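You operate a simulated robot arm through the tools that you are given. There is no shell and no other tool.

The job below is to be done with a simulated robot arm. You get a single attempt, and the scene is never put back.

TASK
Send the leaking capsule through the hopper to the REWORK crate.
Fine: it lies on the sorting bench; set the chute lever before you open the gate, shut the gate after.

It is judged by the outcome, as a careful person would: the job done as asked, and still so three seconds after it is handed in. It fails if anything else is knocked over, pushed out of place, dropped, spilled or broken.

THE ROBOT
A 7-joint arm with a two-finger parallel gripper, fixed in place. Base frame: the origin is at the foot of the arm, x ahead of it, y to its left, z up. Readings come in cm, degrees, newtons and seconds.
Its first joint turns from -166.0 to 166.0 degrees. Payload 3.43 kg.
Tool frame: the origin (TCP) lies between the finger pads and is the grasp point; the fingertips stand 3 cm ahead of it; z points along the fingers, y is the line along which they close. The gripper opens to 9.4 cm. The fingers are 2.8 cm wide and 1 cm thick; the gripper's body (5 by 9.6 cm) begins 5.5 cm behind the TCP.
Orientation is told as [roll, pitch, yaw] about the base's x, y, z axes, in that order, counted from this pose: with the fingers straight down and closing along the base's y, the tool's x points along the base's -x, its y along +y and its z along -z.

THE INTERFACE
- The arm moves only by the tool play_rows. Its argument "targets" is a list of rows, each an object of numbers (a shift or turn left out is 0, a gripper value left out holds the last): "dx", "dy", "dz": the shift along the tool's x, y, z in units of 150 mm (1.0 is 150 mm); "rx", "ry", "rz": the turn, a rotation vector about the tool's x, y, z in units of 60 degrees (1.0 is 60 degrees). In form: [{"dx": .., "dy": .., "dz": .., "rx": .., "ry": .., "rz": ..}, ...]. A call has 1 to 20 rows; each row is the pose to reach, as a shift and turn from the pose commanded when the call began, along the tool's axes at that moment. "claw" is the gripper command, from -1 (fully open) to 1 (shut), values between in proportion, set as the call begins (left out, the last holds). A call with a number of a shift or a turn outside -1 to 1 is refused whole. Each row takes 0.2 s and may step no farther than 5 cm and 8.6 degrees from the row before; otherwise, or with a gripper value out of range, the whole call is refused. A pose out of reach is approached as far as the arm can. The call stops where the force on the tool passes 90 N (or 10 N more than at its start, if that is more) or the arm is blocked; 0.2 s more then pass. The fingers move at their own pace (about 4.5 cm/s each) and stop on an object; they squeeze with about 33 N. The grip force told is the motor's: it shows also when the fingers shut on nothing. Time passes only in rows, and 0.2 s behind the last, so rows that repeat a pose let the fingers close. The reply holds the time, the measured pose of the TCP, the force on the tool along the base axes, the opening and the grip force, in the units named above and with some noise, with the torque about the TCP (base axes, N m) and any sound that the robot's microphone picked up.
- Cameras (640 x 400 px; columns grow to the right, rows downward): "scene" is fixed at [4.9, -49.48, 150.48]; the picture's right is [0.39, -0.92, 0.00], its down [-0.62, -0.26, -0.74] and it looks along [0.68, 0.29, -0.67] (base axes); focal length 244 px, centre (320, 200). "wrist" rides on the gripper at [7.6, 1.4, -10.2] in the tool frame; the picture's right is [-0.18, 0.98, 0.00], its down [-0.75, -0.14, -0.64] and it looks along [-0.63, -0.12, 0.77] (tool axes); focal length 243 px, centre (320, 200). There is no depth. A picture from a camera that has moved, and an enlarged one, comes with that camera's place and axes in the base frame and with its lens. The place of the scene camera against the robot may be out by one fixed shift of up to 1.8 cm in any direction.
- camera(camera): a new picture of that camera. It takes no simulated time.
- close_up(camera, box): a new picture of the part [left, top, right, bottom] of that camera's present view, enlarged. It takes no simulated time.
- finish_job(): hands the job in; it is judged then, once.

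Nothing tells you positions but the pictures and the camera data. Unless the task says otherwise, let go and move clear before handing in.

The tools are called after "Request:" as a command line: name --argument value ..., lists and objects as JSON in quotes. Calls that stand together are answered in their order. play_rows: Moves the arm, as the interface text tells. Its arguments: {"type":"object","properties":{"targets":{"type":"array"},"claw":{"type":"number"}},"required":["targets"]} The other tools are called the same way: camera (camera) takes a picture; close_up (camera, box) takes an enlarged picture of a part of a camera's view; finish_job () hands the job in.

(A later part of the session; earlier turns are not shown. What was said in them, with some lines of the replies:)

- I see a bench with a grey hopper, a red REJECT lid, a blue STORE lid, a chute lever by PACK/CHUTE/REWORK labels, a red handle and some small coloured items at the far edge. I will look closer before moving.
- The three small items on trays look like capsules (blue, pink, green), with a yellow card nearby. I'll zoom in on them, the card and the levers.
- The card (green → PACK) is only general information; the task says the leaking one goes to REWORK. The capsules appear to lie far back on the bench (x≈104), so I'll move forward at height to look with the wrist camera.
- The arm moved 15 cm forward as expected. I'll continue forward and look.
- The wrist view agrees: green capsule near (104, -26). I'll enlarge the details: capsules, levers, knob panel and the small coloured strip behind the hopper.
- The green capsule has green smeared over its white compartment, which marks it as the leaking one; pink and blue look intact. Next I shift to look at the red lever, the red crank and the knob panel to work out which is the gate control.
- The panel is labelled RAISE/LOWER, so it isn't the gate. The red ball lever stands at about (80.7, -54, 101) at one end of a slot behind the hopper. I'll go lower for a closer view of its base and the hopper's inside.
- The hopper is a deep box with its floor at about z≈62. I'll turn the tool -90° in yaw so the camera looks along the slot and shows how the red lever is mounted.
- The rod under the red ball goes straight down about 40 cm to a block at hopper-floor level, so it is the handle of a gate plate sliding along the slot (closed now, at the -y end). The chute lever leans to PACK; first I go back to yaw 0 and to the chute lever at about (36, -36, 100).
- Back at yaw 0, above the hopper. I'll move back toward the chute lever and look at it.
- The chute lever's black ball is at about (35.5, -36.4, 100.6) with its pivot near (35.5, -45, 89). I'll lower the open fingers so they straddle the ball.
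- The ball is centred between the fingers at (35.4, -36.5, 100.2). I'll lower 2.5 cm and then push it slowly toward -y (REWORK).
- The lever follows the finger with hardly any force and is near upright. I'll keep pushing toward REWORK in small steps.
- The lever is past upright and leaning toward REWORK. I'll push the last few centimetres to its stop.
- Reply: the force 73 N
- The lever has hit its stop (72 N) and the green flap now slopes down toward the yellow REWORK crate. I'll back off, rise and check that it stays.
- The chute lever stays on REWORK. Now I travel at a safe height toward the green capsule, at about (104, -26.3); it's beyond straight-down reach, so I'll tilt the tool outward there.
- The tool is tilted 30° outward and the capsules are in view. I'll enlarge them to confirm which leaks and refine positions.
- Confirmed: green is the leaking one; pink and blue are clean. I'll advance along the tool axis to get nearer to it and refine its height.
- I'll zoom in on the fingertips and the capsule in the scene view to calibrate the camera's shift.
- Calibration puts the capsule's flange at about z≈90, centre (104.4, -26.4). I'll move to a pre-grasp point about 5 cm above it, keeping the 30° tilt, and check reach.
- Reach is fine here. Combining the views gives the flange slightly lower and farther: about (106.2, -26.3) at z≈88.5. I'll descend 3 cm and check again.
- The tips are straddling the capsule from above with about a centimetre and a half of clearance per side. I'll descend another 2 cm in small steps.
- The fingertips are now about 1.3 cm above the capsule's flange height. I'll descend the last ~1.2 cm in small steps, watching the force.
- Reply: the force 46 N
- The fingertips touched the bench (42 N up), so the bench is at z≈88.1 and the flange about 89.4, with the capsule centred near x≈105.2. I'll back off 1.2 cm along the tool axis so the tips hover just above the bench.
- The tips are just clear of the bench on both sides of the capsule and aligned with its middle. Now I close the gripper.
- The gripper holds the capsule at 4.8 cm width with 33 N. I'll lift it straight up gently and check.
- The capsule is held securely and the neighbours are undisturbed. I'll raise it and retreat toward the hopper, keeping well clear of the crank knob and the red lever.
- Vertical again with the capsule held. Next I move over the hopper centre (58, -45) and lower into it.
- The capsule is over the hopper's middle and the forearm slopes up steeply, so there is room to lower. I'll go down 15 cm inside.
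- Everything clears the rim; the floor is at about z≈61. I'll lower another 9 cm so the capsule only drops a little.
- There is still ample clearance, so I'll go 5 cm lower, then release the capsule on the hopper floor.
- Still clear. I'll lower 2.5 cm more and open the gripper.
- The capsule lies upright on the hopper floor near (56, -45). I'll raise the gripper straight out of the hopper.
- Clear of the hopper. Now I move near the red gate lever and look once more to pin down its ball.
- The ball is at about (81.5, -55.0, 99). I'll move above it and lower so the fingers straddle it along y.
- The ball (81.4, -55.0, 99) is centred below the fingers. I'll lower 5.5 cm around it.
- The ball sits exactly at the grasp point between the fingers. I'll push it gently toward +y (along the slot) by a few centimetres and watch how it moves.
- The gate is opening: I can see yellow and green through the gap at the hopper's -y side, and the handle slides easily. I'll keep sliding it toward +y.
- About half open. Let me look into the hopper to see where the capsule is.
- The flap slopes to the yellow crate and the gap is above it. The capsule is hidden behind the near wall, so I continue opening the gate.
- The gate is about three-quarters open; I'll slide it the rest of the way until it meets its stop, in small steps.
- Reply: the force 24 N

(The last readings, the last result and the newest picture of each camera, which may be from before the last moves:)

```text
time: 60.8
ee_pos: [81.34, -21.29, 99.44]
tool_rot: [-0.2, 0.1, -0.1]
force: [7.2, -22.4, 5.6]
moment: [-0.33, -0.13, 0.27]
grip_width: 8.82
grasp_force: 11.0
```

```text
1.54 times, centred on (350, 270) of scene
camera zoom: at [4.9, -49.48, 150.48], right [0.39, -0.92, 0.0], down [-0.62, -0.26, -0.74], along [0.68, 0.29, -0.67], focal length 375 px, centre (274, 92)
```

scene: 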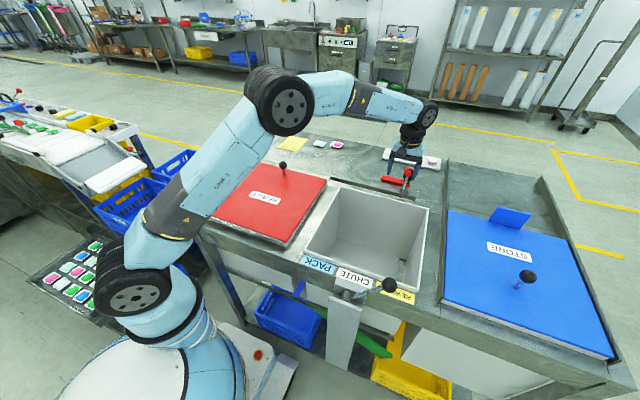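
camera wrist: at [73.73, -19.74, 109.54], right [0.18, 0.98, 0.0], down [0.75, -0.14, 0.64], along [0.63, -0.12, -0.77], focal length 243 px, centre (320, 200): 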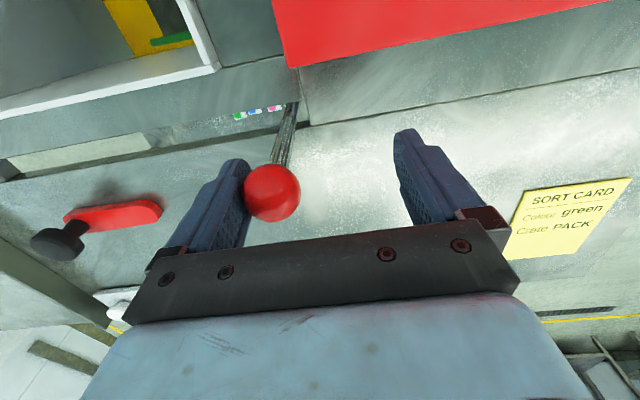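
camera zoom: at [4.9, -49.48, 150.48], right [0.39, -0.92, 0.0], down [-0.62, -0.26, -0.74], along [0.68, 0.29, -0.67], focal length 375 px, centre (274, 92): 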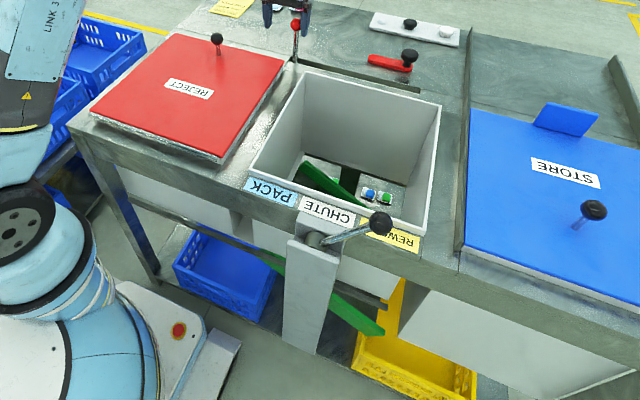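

The gate reached its stop, fully open. I'll ease off, rise clear and look down into the hopper to see whether the capsule has dropped through.

Request:
play_rows --targets '[{"dy": -0.08}, {"dy": -0.12}, {"dy": -0.12, "dz": -0.2}, {"dy": -0.12, "dz": -0.5}, {"dy": -0.12, "dz": -0.8}, {"dy": -0.12, "dz": -1.0}, {"dy": -0.12, "dz": -1.0}]'

Request:
play_rows --targets '[{"dx": 0.3, "dy": -0.2}, {"dx": 0.6, "dy": -0.4}, {"dx": 0.9, "dy": -0.6}, {"dx": 1.0, "dy": -0.8}, {"dx": 1.0, "dy": -0.9}, {"dx": 1.0, "dy": -0.9}]'

Request:
play_rows --targets '[{"dx": 0.3, "dy": -0.1}, {"dx": 0.6, "dy": -0.2}, {"dx": 0.9, "dy": -0.3}, {"dx": 0.9, "dy": -0.3}]'

Request:
camera --camera "wrist"

Request:
camera --camera "scene"

```text
time: 62.4
ee_pos: [81.52, -22.68, 114.38]
tool_rot: [0.0, 0.0, 0.1]
force: [0.3, 0.0, 0.2]
moment: [0.02, -0.01, -0.05]
grip_width: 7.5
grasp_force: 0.0
```

```text
refused: row 1 steps farther than a row can; nothing moved
```

```text
time: 63.4
ee_pos: [67.82, -26.91, 114.5]
tool_rot: [0.0, 0.1, 0.2]
force: [0.1, -0.1, 0.0]
moment: [0.04, -0.01, 0.01]
grip_width: 7.52
grasp_force: 0.1
```

```text
taken
camera wrist: at [60.16, -25.52, 124.63], right [0.18, 0.98, 0.0], down [0.75, -0.14, 0.64], along [0.63, -0.12, -0.77], focal length 243 px, centre (320, 200)
```

wrist: 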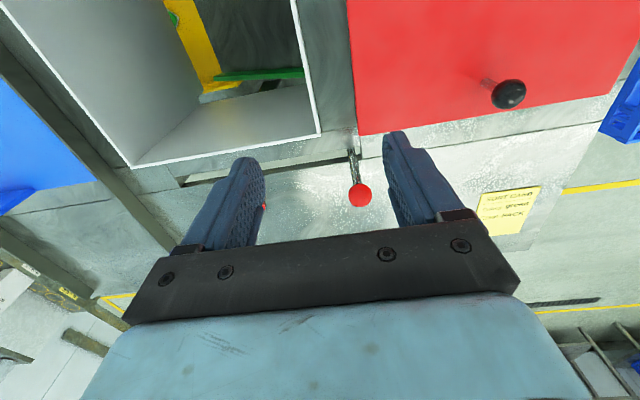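

```text
taken
```

scene: 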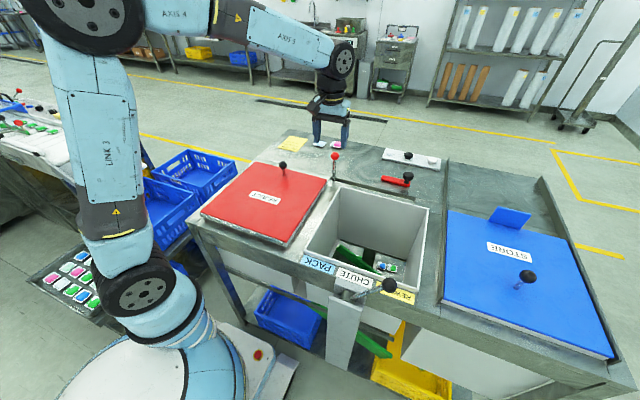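

One of the moves was refused for too large a step, but the arm is clear of the lever. There's a green spot at the top of the wrist picture in the yellow crate; I'll enlarge it.

Request:
close_up --camera "wrist" --box '[140, 0, 320, 110]'

Request:
play_rows --targets '[{"dx": 0.25, "dy": -0.15}, {"dx": 0.5, "dy": -0.33}, {"dx": 0.75, "dy": -0.5}, {"dx": 1.0, "dy": -0.65}, {"dx": 1.0, "dy": -0.8}, {"dx": 1.0, "dy": -0.8}]'

Request:
camera --camera "wrist"

```text
3.56 times, centred on (230, 55) of wrist
camera zoom: at [60.16, -25.52, 124.63], right [0.18, 0.98, 0.0], down [0.75, -0.14, 0.64], along [0.63, -0.12, -0.77], focal length 863 px, centre (640, 716)
```

zoom: 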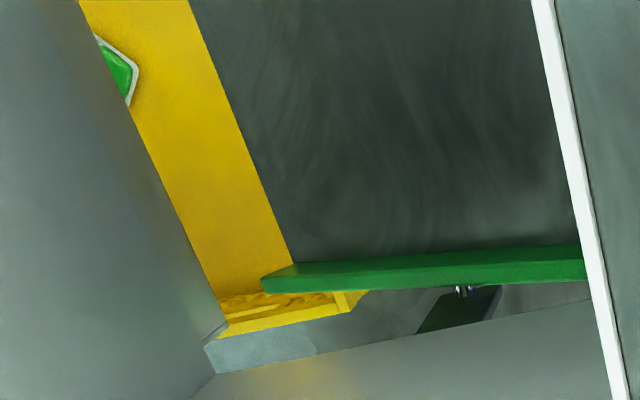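

```text
time: 64.8
ee_pos: [52.73, -39.25, 114.34]
tool_rot: [0.0, 0.0, 0.0]
force: [0.3, 0.6, 0.5]
moment: [-0.05, 0.03, 0.01]
grip_width: 7.52
grasp_force: 0.0
```

```text
taken
camera wrist: at [45.09, -37.81, 124.53], right [0.18, 0.98, 0.0], down [0.75, -0.14, 0.64], along [0.63, -0.12, -0.77], focal length 243 px, centre (320, 200)
```

wrist: 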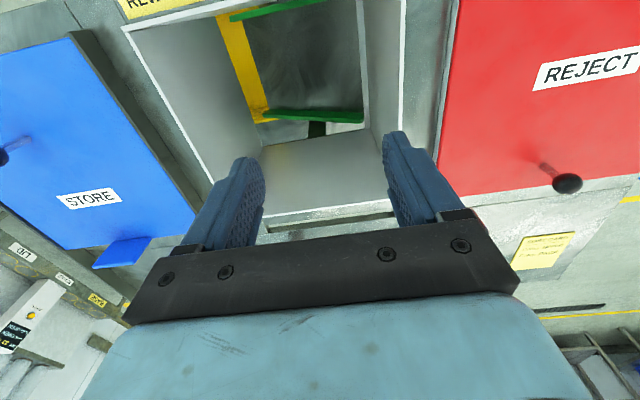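

The capsule shows as green with its white edge in the yellow crate, and the flap and hopper are empty. Before shutting the gate I'll take a closer look to be sure, then head back to the red ball, now at about (81.4, -24, 99).

Request:
close_up --camera "wrist" --box '[120, 0, 420, 170]'

Request:
close_up --camera "scene" --box '[280, 180, 460, 400]'

Request:
play_rows --targets '[{"dx": -0.24, "dy": 0.12}, {"dx": -0.48, "dy": 0.25}, {"dx": -0.72, "dy": 0.38}, {"dx": -0.957, "dy": 0.508}, {"dx": -0.957, "dy": 0.508}]'

Request:
play_rows --targets '[{"dx": -0.24, "dy": 0.12}, {"dx": -0.48, "dy": 0.25}, {"dx": -0.72, "dy": 0.38}, {"dx": -0.957, "dy": 0.508}, {"dx": -0.957, "dy": 0.508}]'

Request:
camera --camera "wrist"

```text
2.13 times, centred on (270, 85) of wrist
camera zoom: at [45.09, -37.81, 124.53], right [0.18, 0.98, 0.0], down [0.75, -0.14, 0.64], along [0.63, -0.12, -0.77], focal length 518 px, centre (427, 445)
```

zoom: 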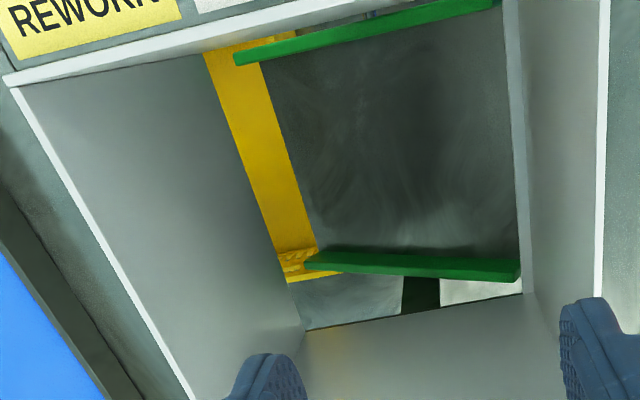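

```text
1.82 times, centred on (370, 290) of scene
camera zoom: at [4.9, -49.48, 150.48], right [0.39, -0.92, 0.0], down [-0.62, -0.26, -0.74], along [0.68, 0.29, -0.67], focal length 443 px, centre (229, 36)
```

zoom: 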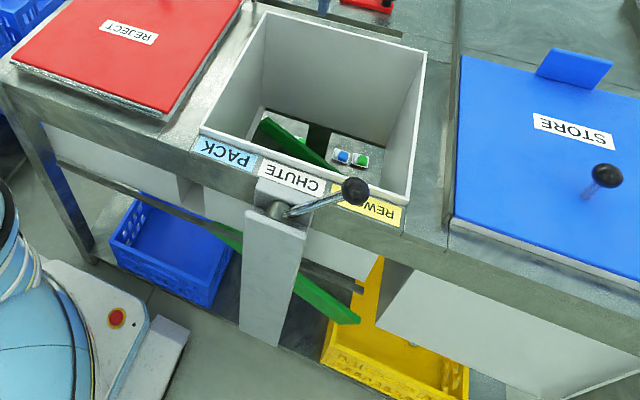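

```text
time: 66.0
ee_pos: [67.2, -31.29, 114.28]
tool_rot: [0.1, 0.1, 0.1]
force: [-0.2, -0.2, -0.2]
moment: [0.0, 0.02, -0.03]
grip_width: 7.51
grasp_force: 0.1
```

```text
time: 67.2
ee_pos: [81.39, -23.55, 114.45]
tool_rot: [0.1, -0.1, 0.1]
force: [-0.1, 0.8, 0.7]
moment: [-0.01, -0.02, -0.02]
grip_width: 7.52
grasp_force: 0.1
```

```text
taken
camera wrist: at [73.79, -22.16, 124.6], right [0.18, 0.98, 0.0], down [0.75, -0.14, 0.64], along [0.63, -0.12, -0.77], focal length 243 px, centre (320, 200)
```

wrist: 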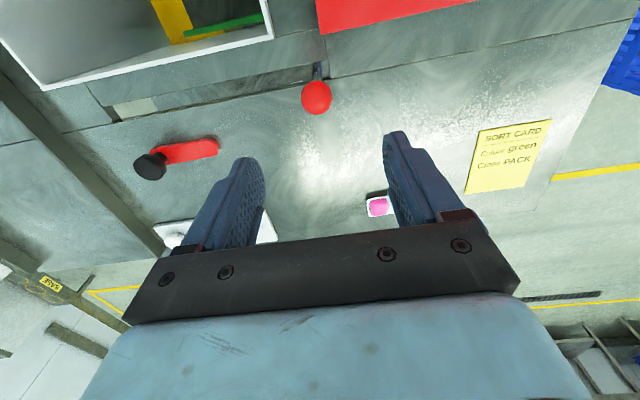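

The ball is directly below at (81.5, -24.0). I'll lower the fingers around it again.

Request:
play_rows --targets '[{"dy": -0.03, "dz": 0.25}, {"dy": -0.03, "dz": 0.5}, {"dy": -0.03, "dz": 0.75}, {"dy": -0.03, "dz": 0.88}, {"dy": -0.03, "dz": 1.0}, {"dy": -0.03, "dz": 1.0}]'

Request:
camera --camera "wrist"

```text
time: 68.6
ee_pos: [81.37, -24.71, 99.35]
tool_rot: [0.0, -0.1, 0.0]
force: [0.4, -0.9, 0.3]
moment: [0.04, -0.01, 0.03]
grip_width: 7.54
grasp_force: 0.0
```

```text
taken
camera wrist: at [73.85, -23.14, 109.47], right [0.18, 0.98, 0.0], down [0.75, -0.14, 0.64], along [0.63, -0.12, -0.77], focal length 243 px, centre (320, 200)
```

wrist: 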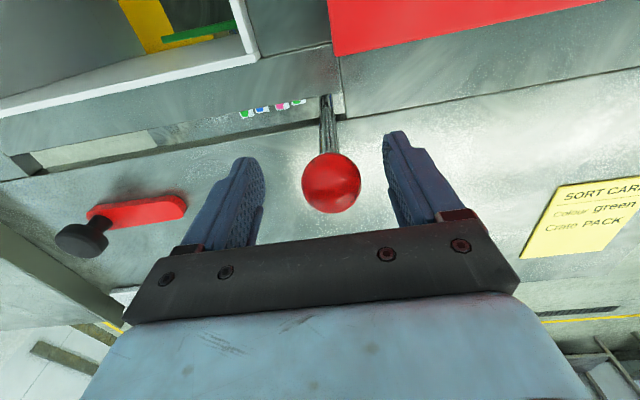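

The ball is between the fingers. I'll narrow the opening slightly, then slide the handle back toward -y to shut the gate.

Request:
play_rows --targets '[{"dy": 0.0}, {"dy": 0.0}, {"dy": -0.06}, {"dy": -0.16}, {"dy": -0.28}, {"dy": -0.4}, {"dy": -0.52}, {"dy": -0.64}, {"dy": -0.76}, {"dy": -0.88}, {"dy": -1.0}, {"dy": -1.0}]' --claw -0.19

Request:
camera --camera "wrist"

```text
time: 71.2
ee_pos: [81.68, -39.47, 99.52]
tool_rot: [0.0, 0.2, 0.0]
force: [0.1, -0.8, 0.0]
moment: [-0.02, 0.0, 0.0]
grip_width: 5.59
grasp_force: 0.1
```

```text
taken
camera wrist: at [74.02, -38.09, 109.68], right [0.18, 0.98, 0.0], down [0.75, -0.14, 0.64], along [0.63, -0.12, -0.77], focal length 243 px, centre (320, 200)
```

wrist: 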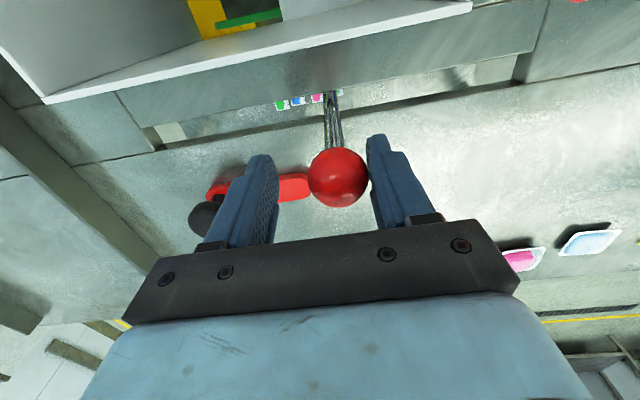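

The gate follows the handle back. I'll continue toward -y, slowing near the stop.

Request:
play_rows --targets '[{"dy": -0.12}, {"dy": -0.24}, {"dy": -0.36}, {"dy": -0.48}, {"dy": -0.6}, {"dy": -0.72}, {"dy": -0.82}, {"dy": -0.92}, {"dy": -0.92}]'

Request:
camera --camera "wrist"

```text
time: 73.2
ee_pos: [81.73, -53.25, 99.61]
tool_rot: [0.0, 0.0, 0.0]
force: [0.8, -1.0, 0.4]
moment: [-0.01, 0.0, -0.01]
grip_width: 5.61
grasp_force: 0.0
```

```text
taken
camera wrist: at [74.06, -51.77, 109.69], right [0.18, 0.98, 0.0], down [0.75, -0.14, 0.64], along [0.63, -0.12, -0.77], focal length 243 px, centre (320, 200)
```

wrist: 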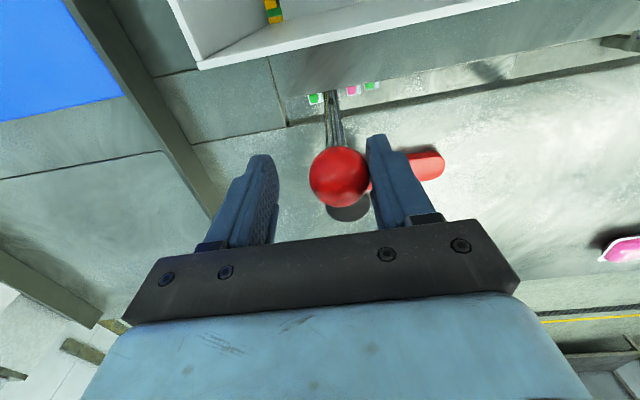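

About 3 cm remain; a small yellow-green gap is still visible. I'll push on in small steps to the closed stop.

Request:
play_rows --targets '[{"dy": -0.05}, {"dy": -0.1}, {"dy": -0.15}, {"dy": -0.19}, {"dy": -0.22}, {"dy": -0.22}]'

Request:
camera --camera "wrist"

```text
time: 74.6
ee_pos: [81.6, -56.47, 99.34]
tool_rot: [0.1, 0.2, 0.1]
force: [-3.9, 12.5, -0.5]
moment: [0.06, 0.1, 0.14]
grip_width: 6.27
grasp_force: 6.5
```

```text
taken
camera wrist: at [74.05, -55.04, 109.54], right [0.18, 0.98, 0.0], down [0.75, -0.14, 0.64], along [0.63, -0.12, -0.77], focal length 243 px, centre (320, 200)
```

wrist: 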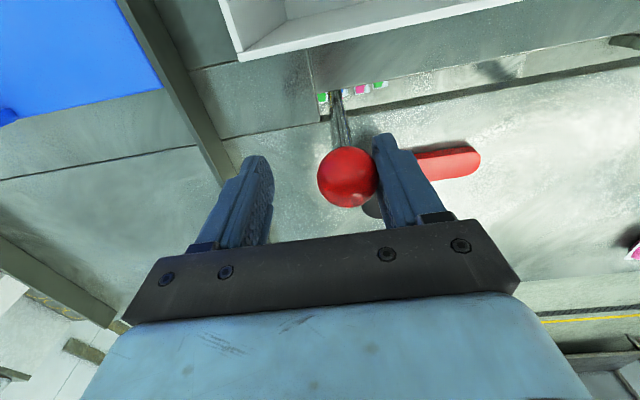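

The handle met its stop (12.5 N, gap gone). I'll ease off, rise, and look down the hopper and at the crate to verify.

Request:
play_rows --targets '[{"dy": -0.04}, {"dy": -0.04}, {"dy": 0.06}, {"dy": 0.1}, {"dy": 0.1, "dz": -0.2}, {"dy": 0.1, "dz": -0.5}, {"dy": 0.1, "dz": -0.8}, {"dy": 0.1, "dz": -1.0}, {"dy": 0.1, "dz": -1.0}]'

Request:
play_rows --targets '[{"dx": 0.25}, {"dx": 0.5, "dy": 0.05}, {"dx": 0.75, "dy": 0.1}, {"dx": 1.0, "dy": 0.15}, {"dx": 1.0, "dy": 0.15}]'

Request:
play_rows --targets '[{"dx": 0.25}, {"dx": 0.5, "dy": 0.05}, {"dx": 0.75, "dy": 0.1}, {"dx": 0.95, "dy": 0.15}, {"dx": 0.95, "dy": 0.15}]'

Request:
camera --camera "wrist"

Request:
camera --camera "scene"

```text
time: 76.6
ee_pos: [81.94, -55.08, 114.5]
tool_rot: [0.0, 0.1, -0.1]
force: [0.1, 0.2, 0.3]
moment: [-0.01, 0.01, -0.03]
grip_width: 5.6
grasp_force: 0.0
```

```text
time: 77.8
ee_pos: [66.23, -52.84, 114.51]
tool_rot: [0.0, -0.1, -0.1]
force: [0.4, -0.1, 0.3]
moment: [-0.02, 0.04, -0.03]
grip_width: 5.58
grasp_force: 0.0
```

```text
time: 79.0
ee_pos: [52.31, -50.48, 114.41]
tool_rot: [0.0, 0.0, 0.1]
force: [-0.2, -1.1, 0.5]
moment: [-0.02, -0.01, -0.02]
grip_width: 5.57
grasp_force: 0.0
```

```text
taken
camera wrist: at [44.68, -49.1, 124.57], right [0.18, 0.98, 0.0], down [0.75, -0.14, 0.64], along [0.63, -0.12, -0.77], focal length 243 px, centre (320, 200)
```

wrist: 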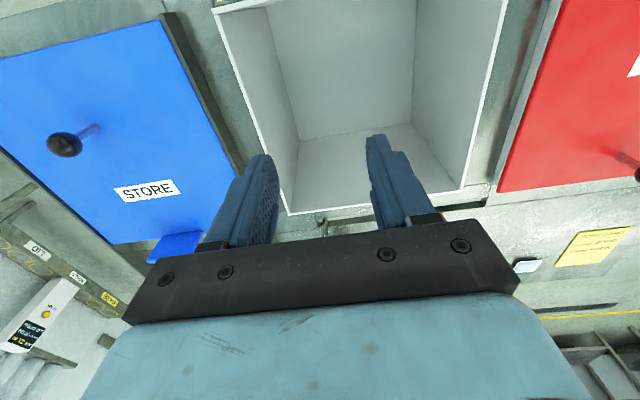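

```text
taken
```

scene: 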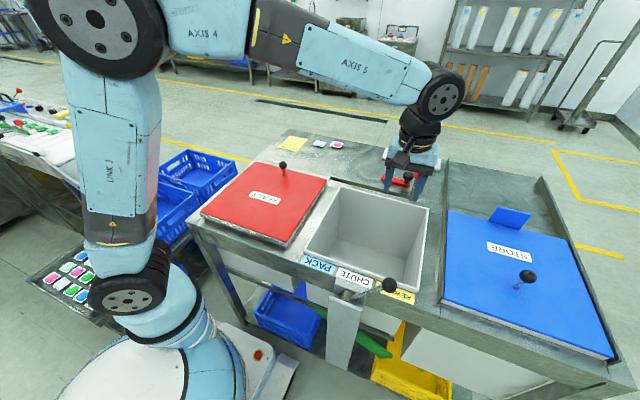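

The hopper floor is whole again, so the gate is shut. Now I check the REWORK crate itself from the scene camera and with a wrist view from the front.

Request:
close_up --camera "scene" --box '[350, 300, 470, 400]'

Request:
play_rows --targets '[{"dx": 0.25, "dy": -0.15}, {"dx": 0.5, "dy": -0.3}, {"dx": 0.75, "dy": -0.45}, {"dx": 0.95, "dy": -0.6}, {"dx": 0.95, "dy": -0.75}, {"dx": 0.95, "dy": -0.75}]'

Request:
camera --camera "wrist"

```text
4.00 times, centred on (410, 350) of scene
camera zoom: at [4.9, -49.48, 150.48], right [0.39, -0.92, 0.0], down [-0.62, -0.26, -0.74], along [0.68, 0.29, -0.67], focal length 974 px, centre (-40, -400)
```

zoom: 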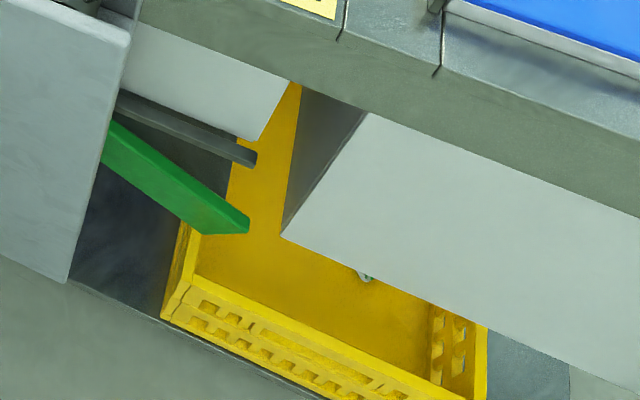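

```text
time: 80.4
ee_pos: [38.12, -61.89, 114.28]
tool_rot: [0.0, 0.0, -0.1]
force: [0.6, 0.4, 0.0]
moment: [-0.02, -0.03, -0.02]
grip_width: 5.62
grasp_force: 0.1
```

```text
taken
camera wrist: at [30.53, -60.37, 124.53], right [0.18, 0.98, 0.0], down [0.75, -0.14, 0.64], along [0.63, -0.12, -0.77], focal length 243 px, centre (320, 200)
```

wrist: 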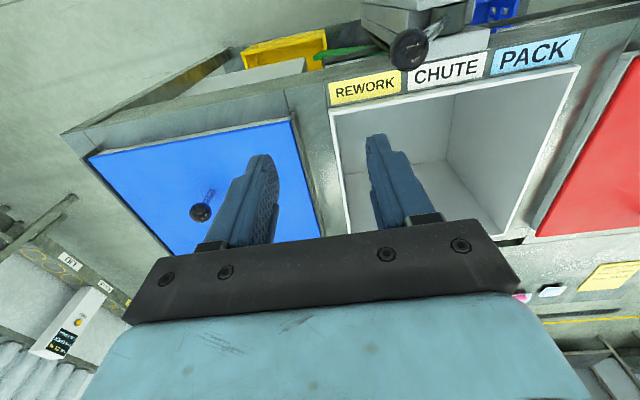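

A white edge of the capsule shows on the crate's floor under the STORE bin. I'll enlarge that spot to be certain, and check the bench items and lever once more.

Request:
close_up --camera "scene" --box '[425, 355, 465, 385]'

Request:
close_up --camera "scene" --box '[260, 120, 460, 310]'

Request:
close_up --camera "wrist" --box '[220, 10, 420, 110]'

```text
13.33 times, centred on (445, 370) of scene
camera zoom: at [4.9, -49.48, 150.48], right [0.39, -0.92, 0.0], down [-0.62, -0.26, -0.74], along [0.68, 0.29, -0.67], focal length 3246 px, centre (-1347, -2067)
```

zoom: 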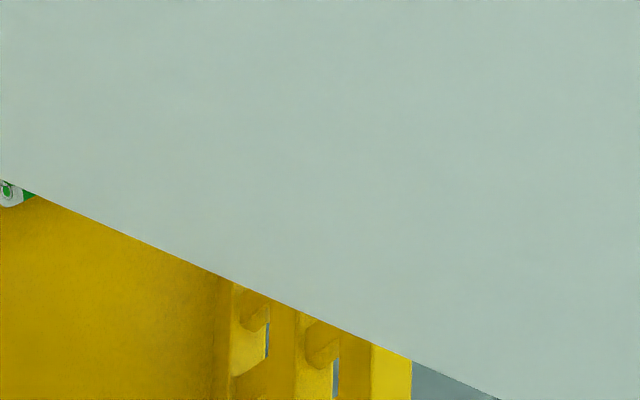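

```text
2.11 times, centred on (360, 215) of scene
camera zoom: at [4.9, -49.48, 150.48], right [0.39, -0.92, 0.0], down [-0.62, -0.26, -0.74], along [0.68, 0.29, -0.67], focal length 513 px, centre (236, 168)
```

zoom: 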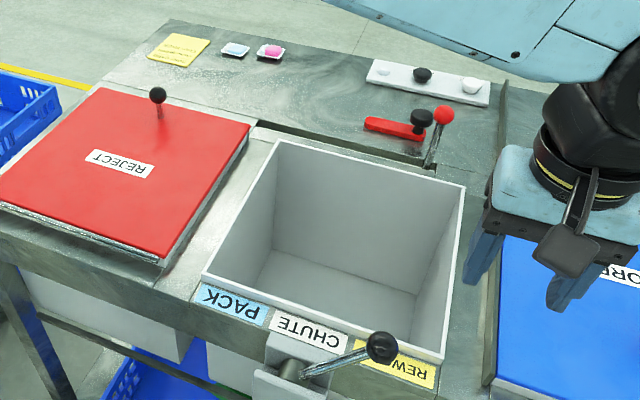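

```text
3.20 times, centred on (320, 60) of wrist
camera zoom: at [30.53, -60.37, 124.53], right [0.18, 0.98, 0.0], down [0.75, -0.14, 0.64], along [0.63, -0.12, -0.77], focal length 776 px, centre (320, 648)
```

zoom: 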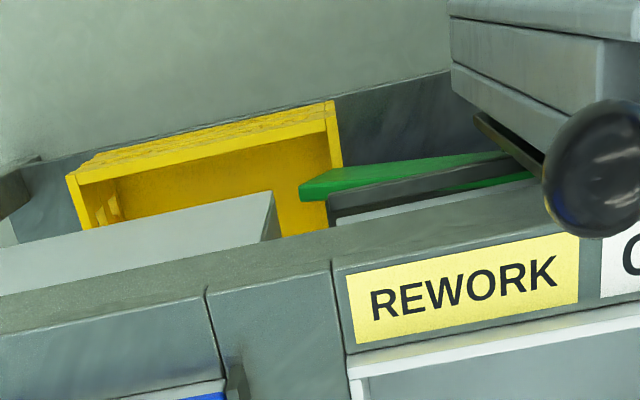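

The capsule with its green drip is in the yellow REWORK crate; bench, chute lever and other capsules look right. I'll compare the gate handle with its original closed position and then move the arm well clear.

Request:
close_up --camera "scene" --box '[370, 140, 450, 190]'

Request:
play_rows --targets '[{"dz": -0.25, "dy": 0.1}, {"dz": -0.5, "dy": 0.3}, {"dz": -0.75, "dy": 0.5}, {"dz": -1.0, "dy": 0.7}, {"dz": -1.0, "dy": 0.9}, {"dz": -1.0, "dy": 0.9}]'

Request:
camera --camera "scene"

Request:
camera --camera "wrist"

```text
8.00 times, centred on (410, 165) of scene
camera zoom: at [4.9, -49.48, 150.48], right [0.39, -0.92, 0.0], down [-0.62, -0.26, -0.74], along [0.68, 0.29, -0.67], focal length 1948 px, centre (-400, 480)
```

zoom: 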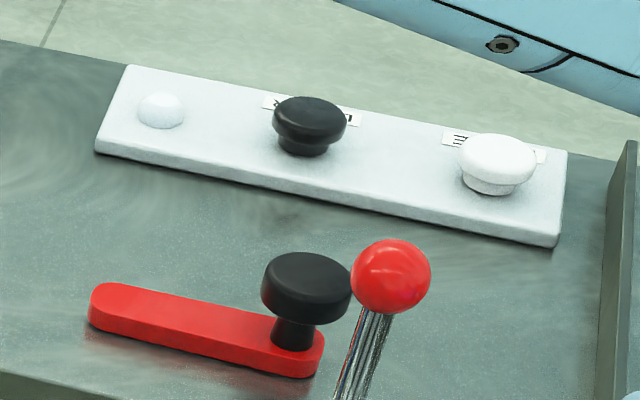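

```text
time: 81.8
ee_pos: [37.92, -48.28, 129.37]
tool_rot: [0.0, 0.1, 0.0]
force: [0.6, -0.9, 1.0]
moment: [0.01, -0.02, -0.02]
grip_width: 5.58
grasp_force: 0.1
```

```text
taken
```

scene: 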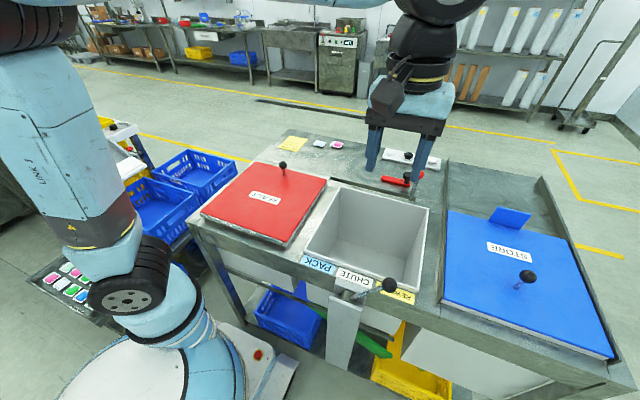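

```text
taken
camera wrist: at [30.32, -46.82, 139.6], right [0.18, 0.98, 0.0], down [0.75, -0.14, 0.64], along [0.63, -0.12, -0.77], focal length 243 px, centre (320, 200)
```

wrist: 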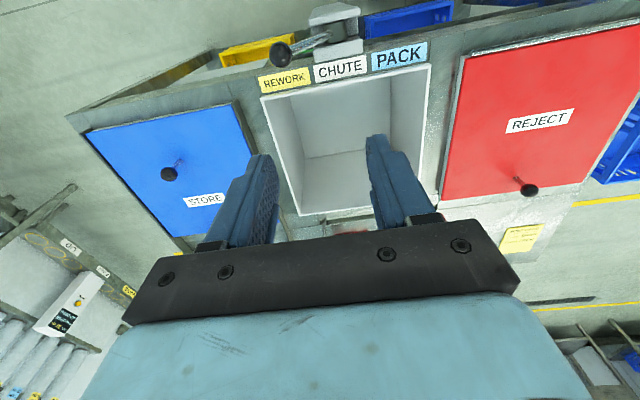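

The gate handle is exactly back in its original closed position. The chute is on REWORK, the leaking green capsule is in the yellow REWORK crate, nothing else has moved, and the arm is clear. I'm handing in the job.

Request:
finish_job

```text
The job is handed in.
```

The leaking capsule is in the yellow REWORK crate and the gate is shut again. I've handed the job in, but I haven't seen the judging result.

- **Which capsule:** I sent the green one. It was the only one of the three on the bench with its contents smeared over its tray. The sort card sends green to PACK, but your instruction said REWORK, so I followed that.
- **Order:** I moved the chute lever from PACK to REWORK first. Then I set the capsule on the hopper floor, opened the gate fully and checked that the hopper and flap were empty. After that I shut the gate.
- **Final check:** The gate handle is back in its original closed position. In the crate I could see only part of the capsule, including its green drip, because the STORE bin hides the rest. The pink and blue capsules, the card and the other controls look undisturbed, and the arm is clear of the bench.

While I was lowering onto the capsule, the fingertips pressed on the bench with about 42 N. I backed off before gripping and saw no mark or movement from it.
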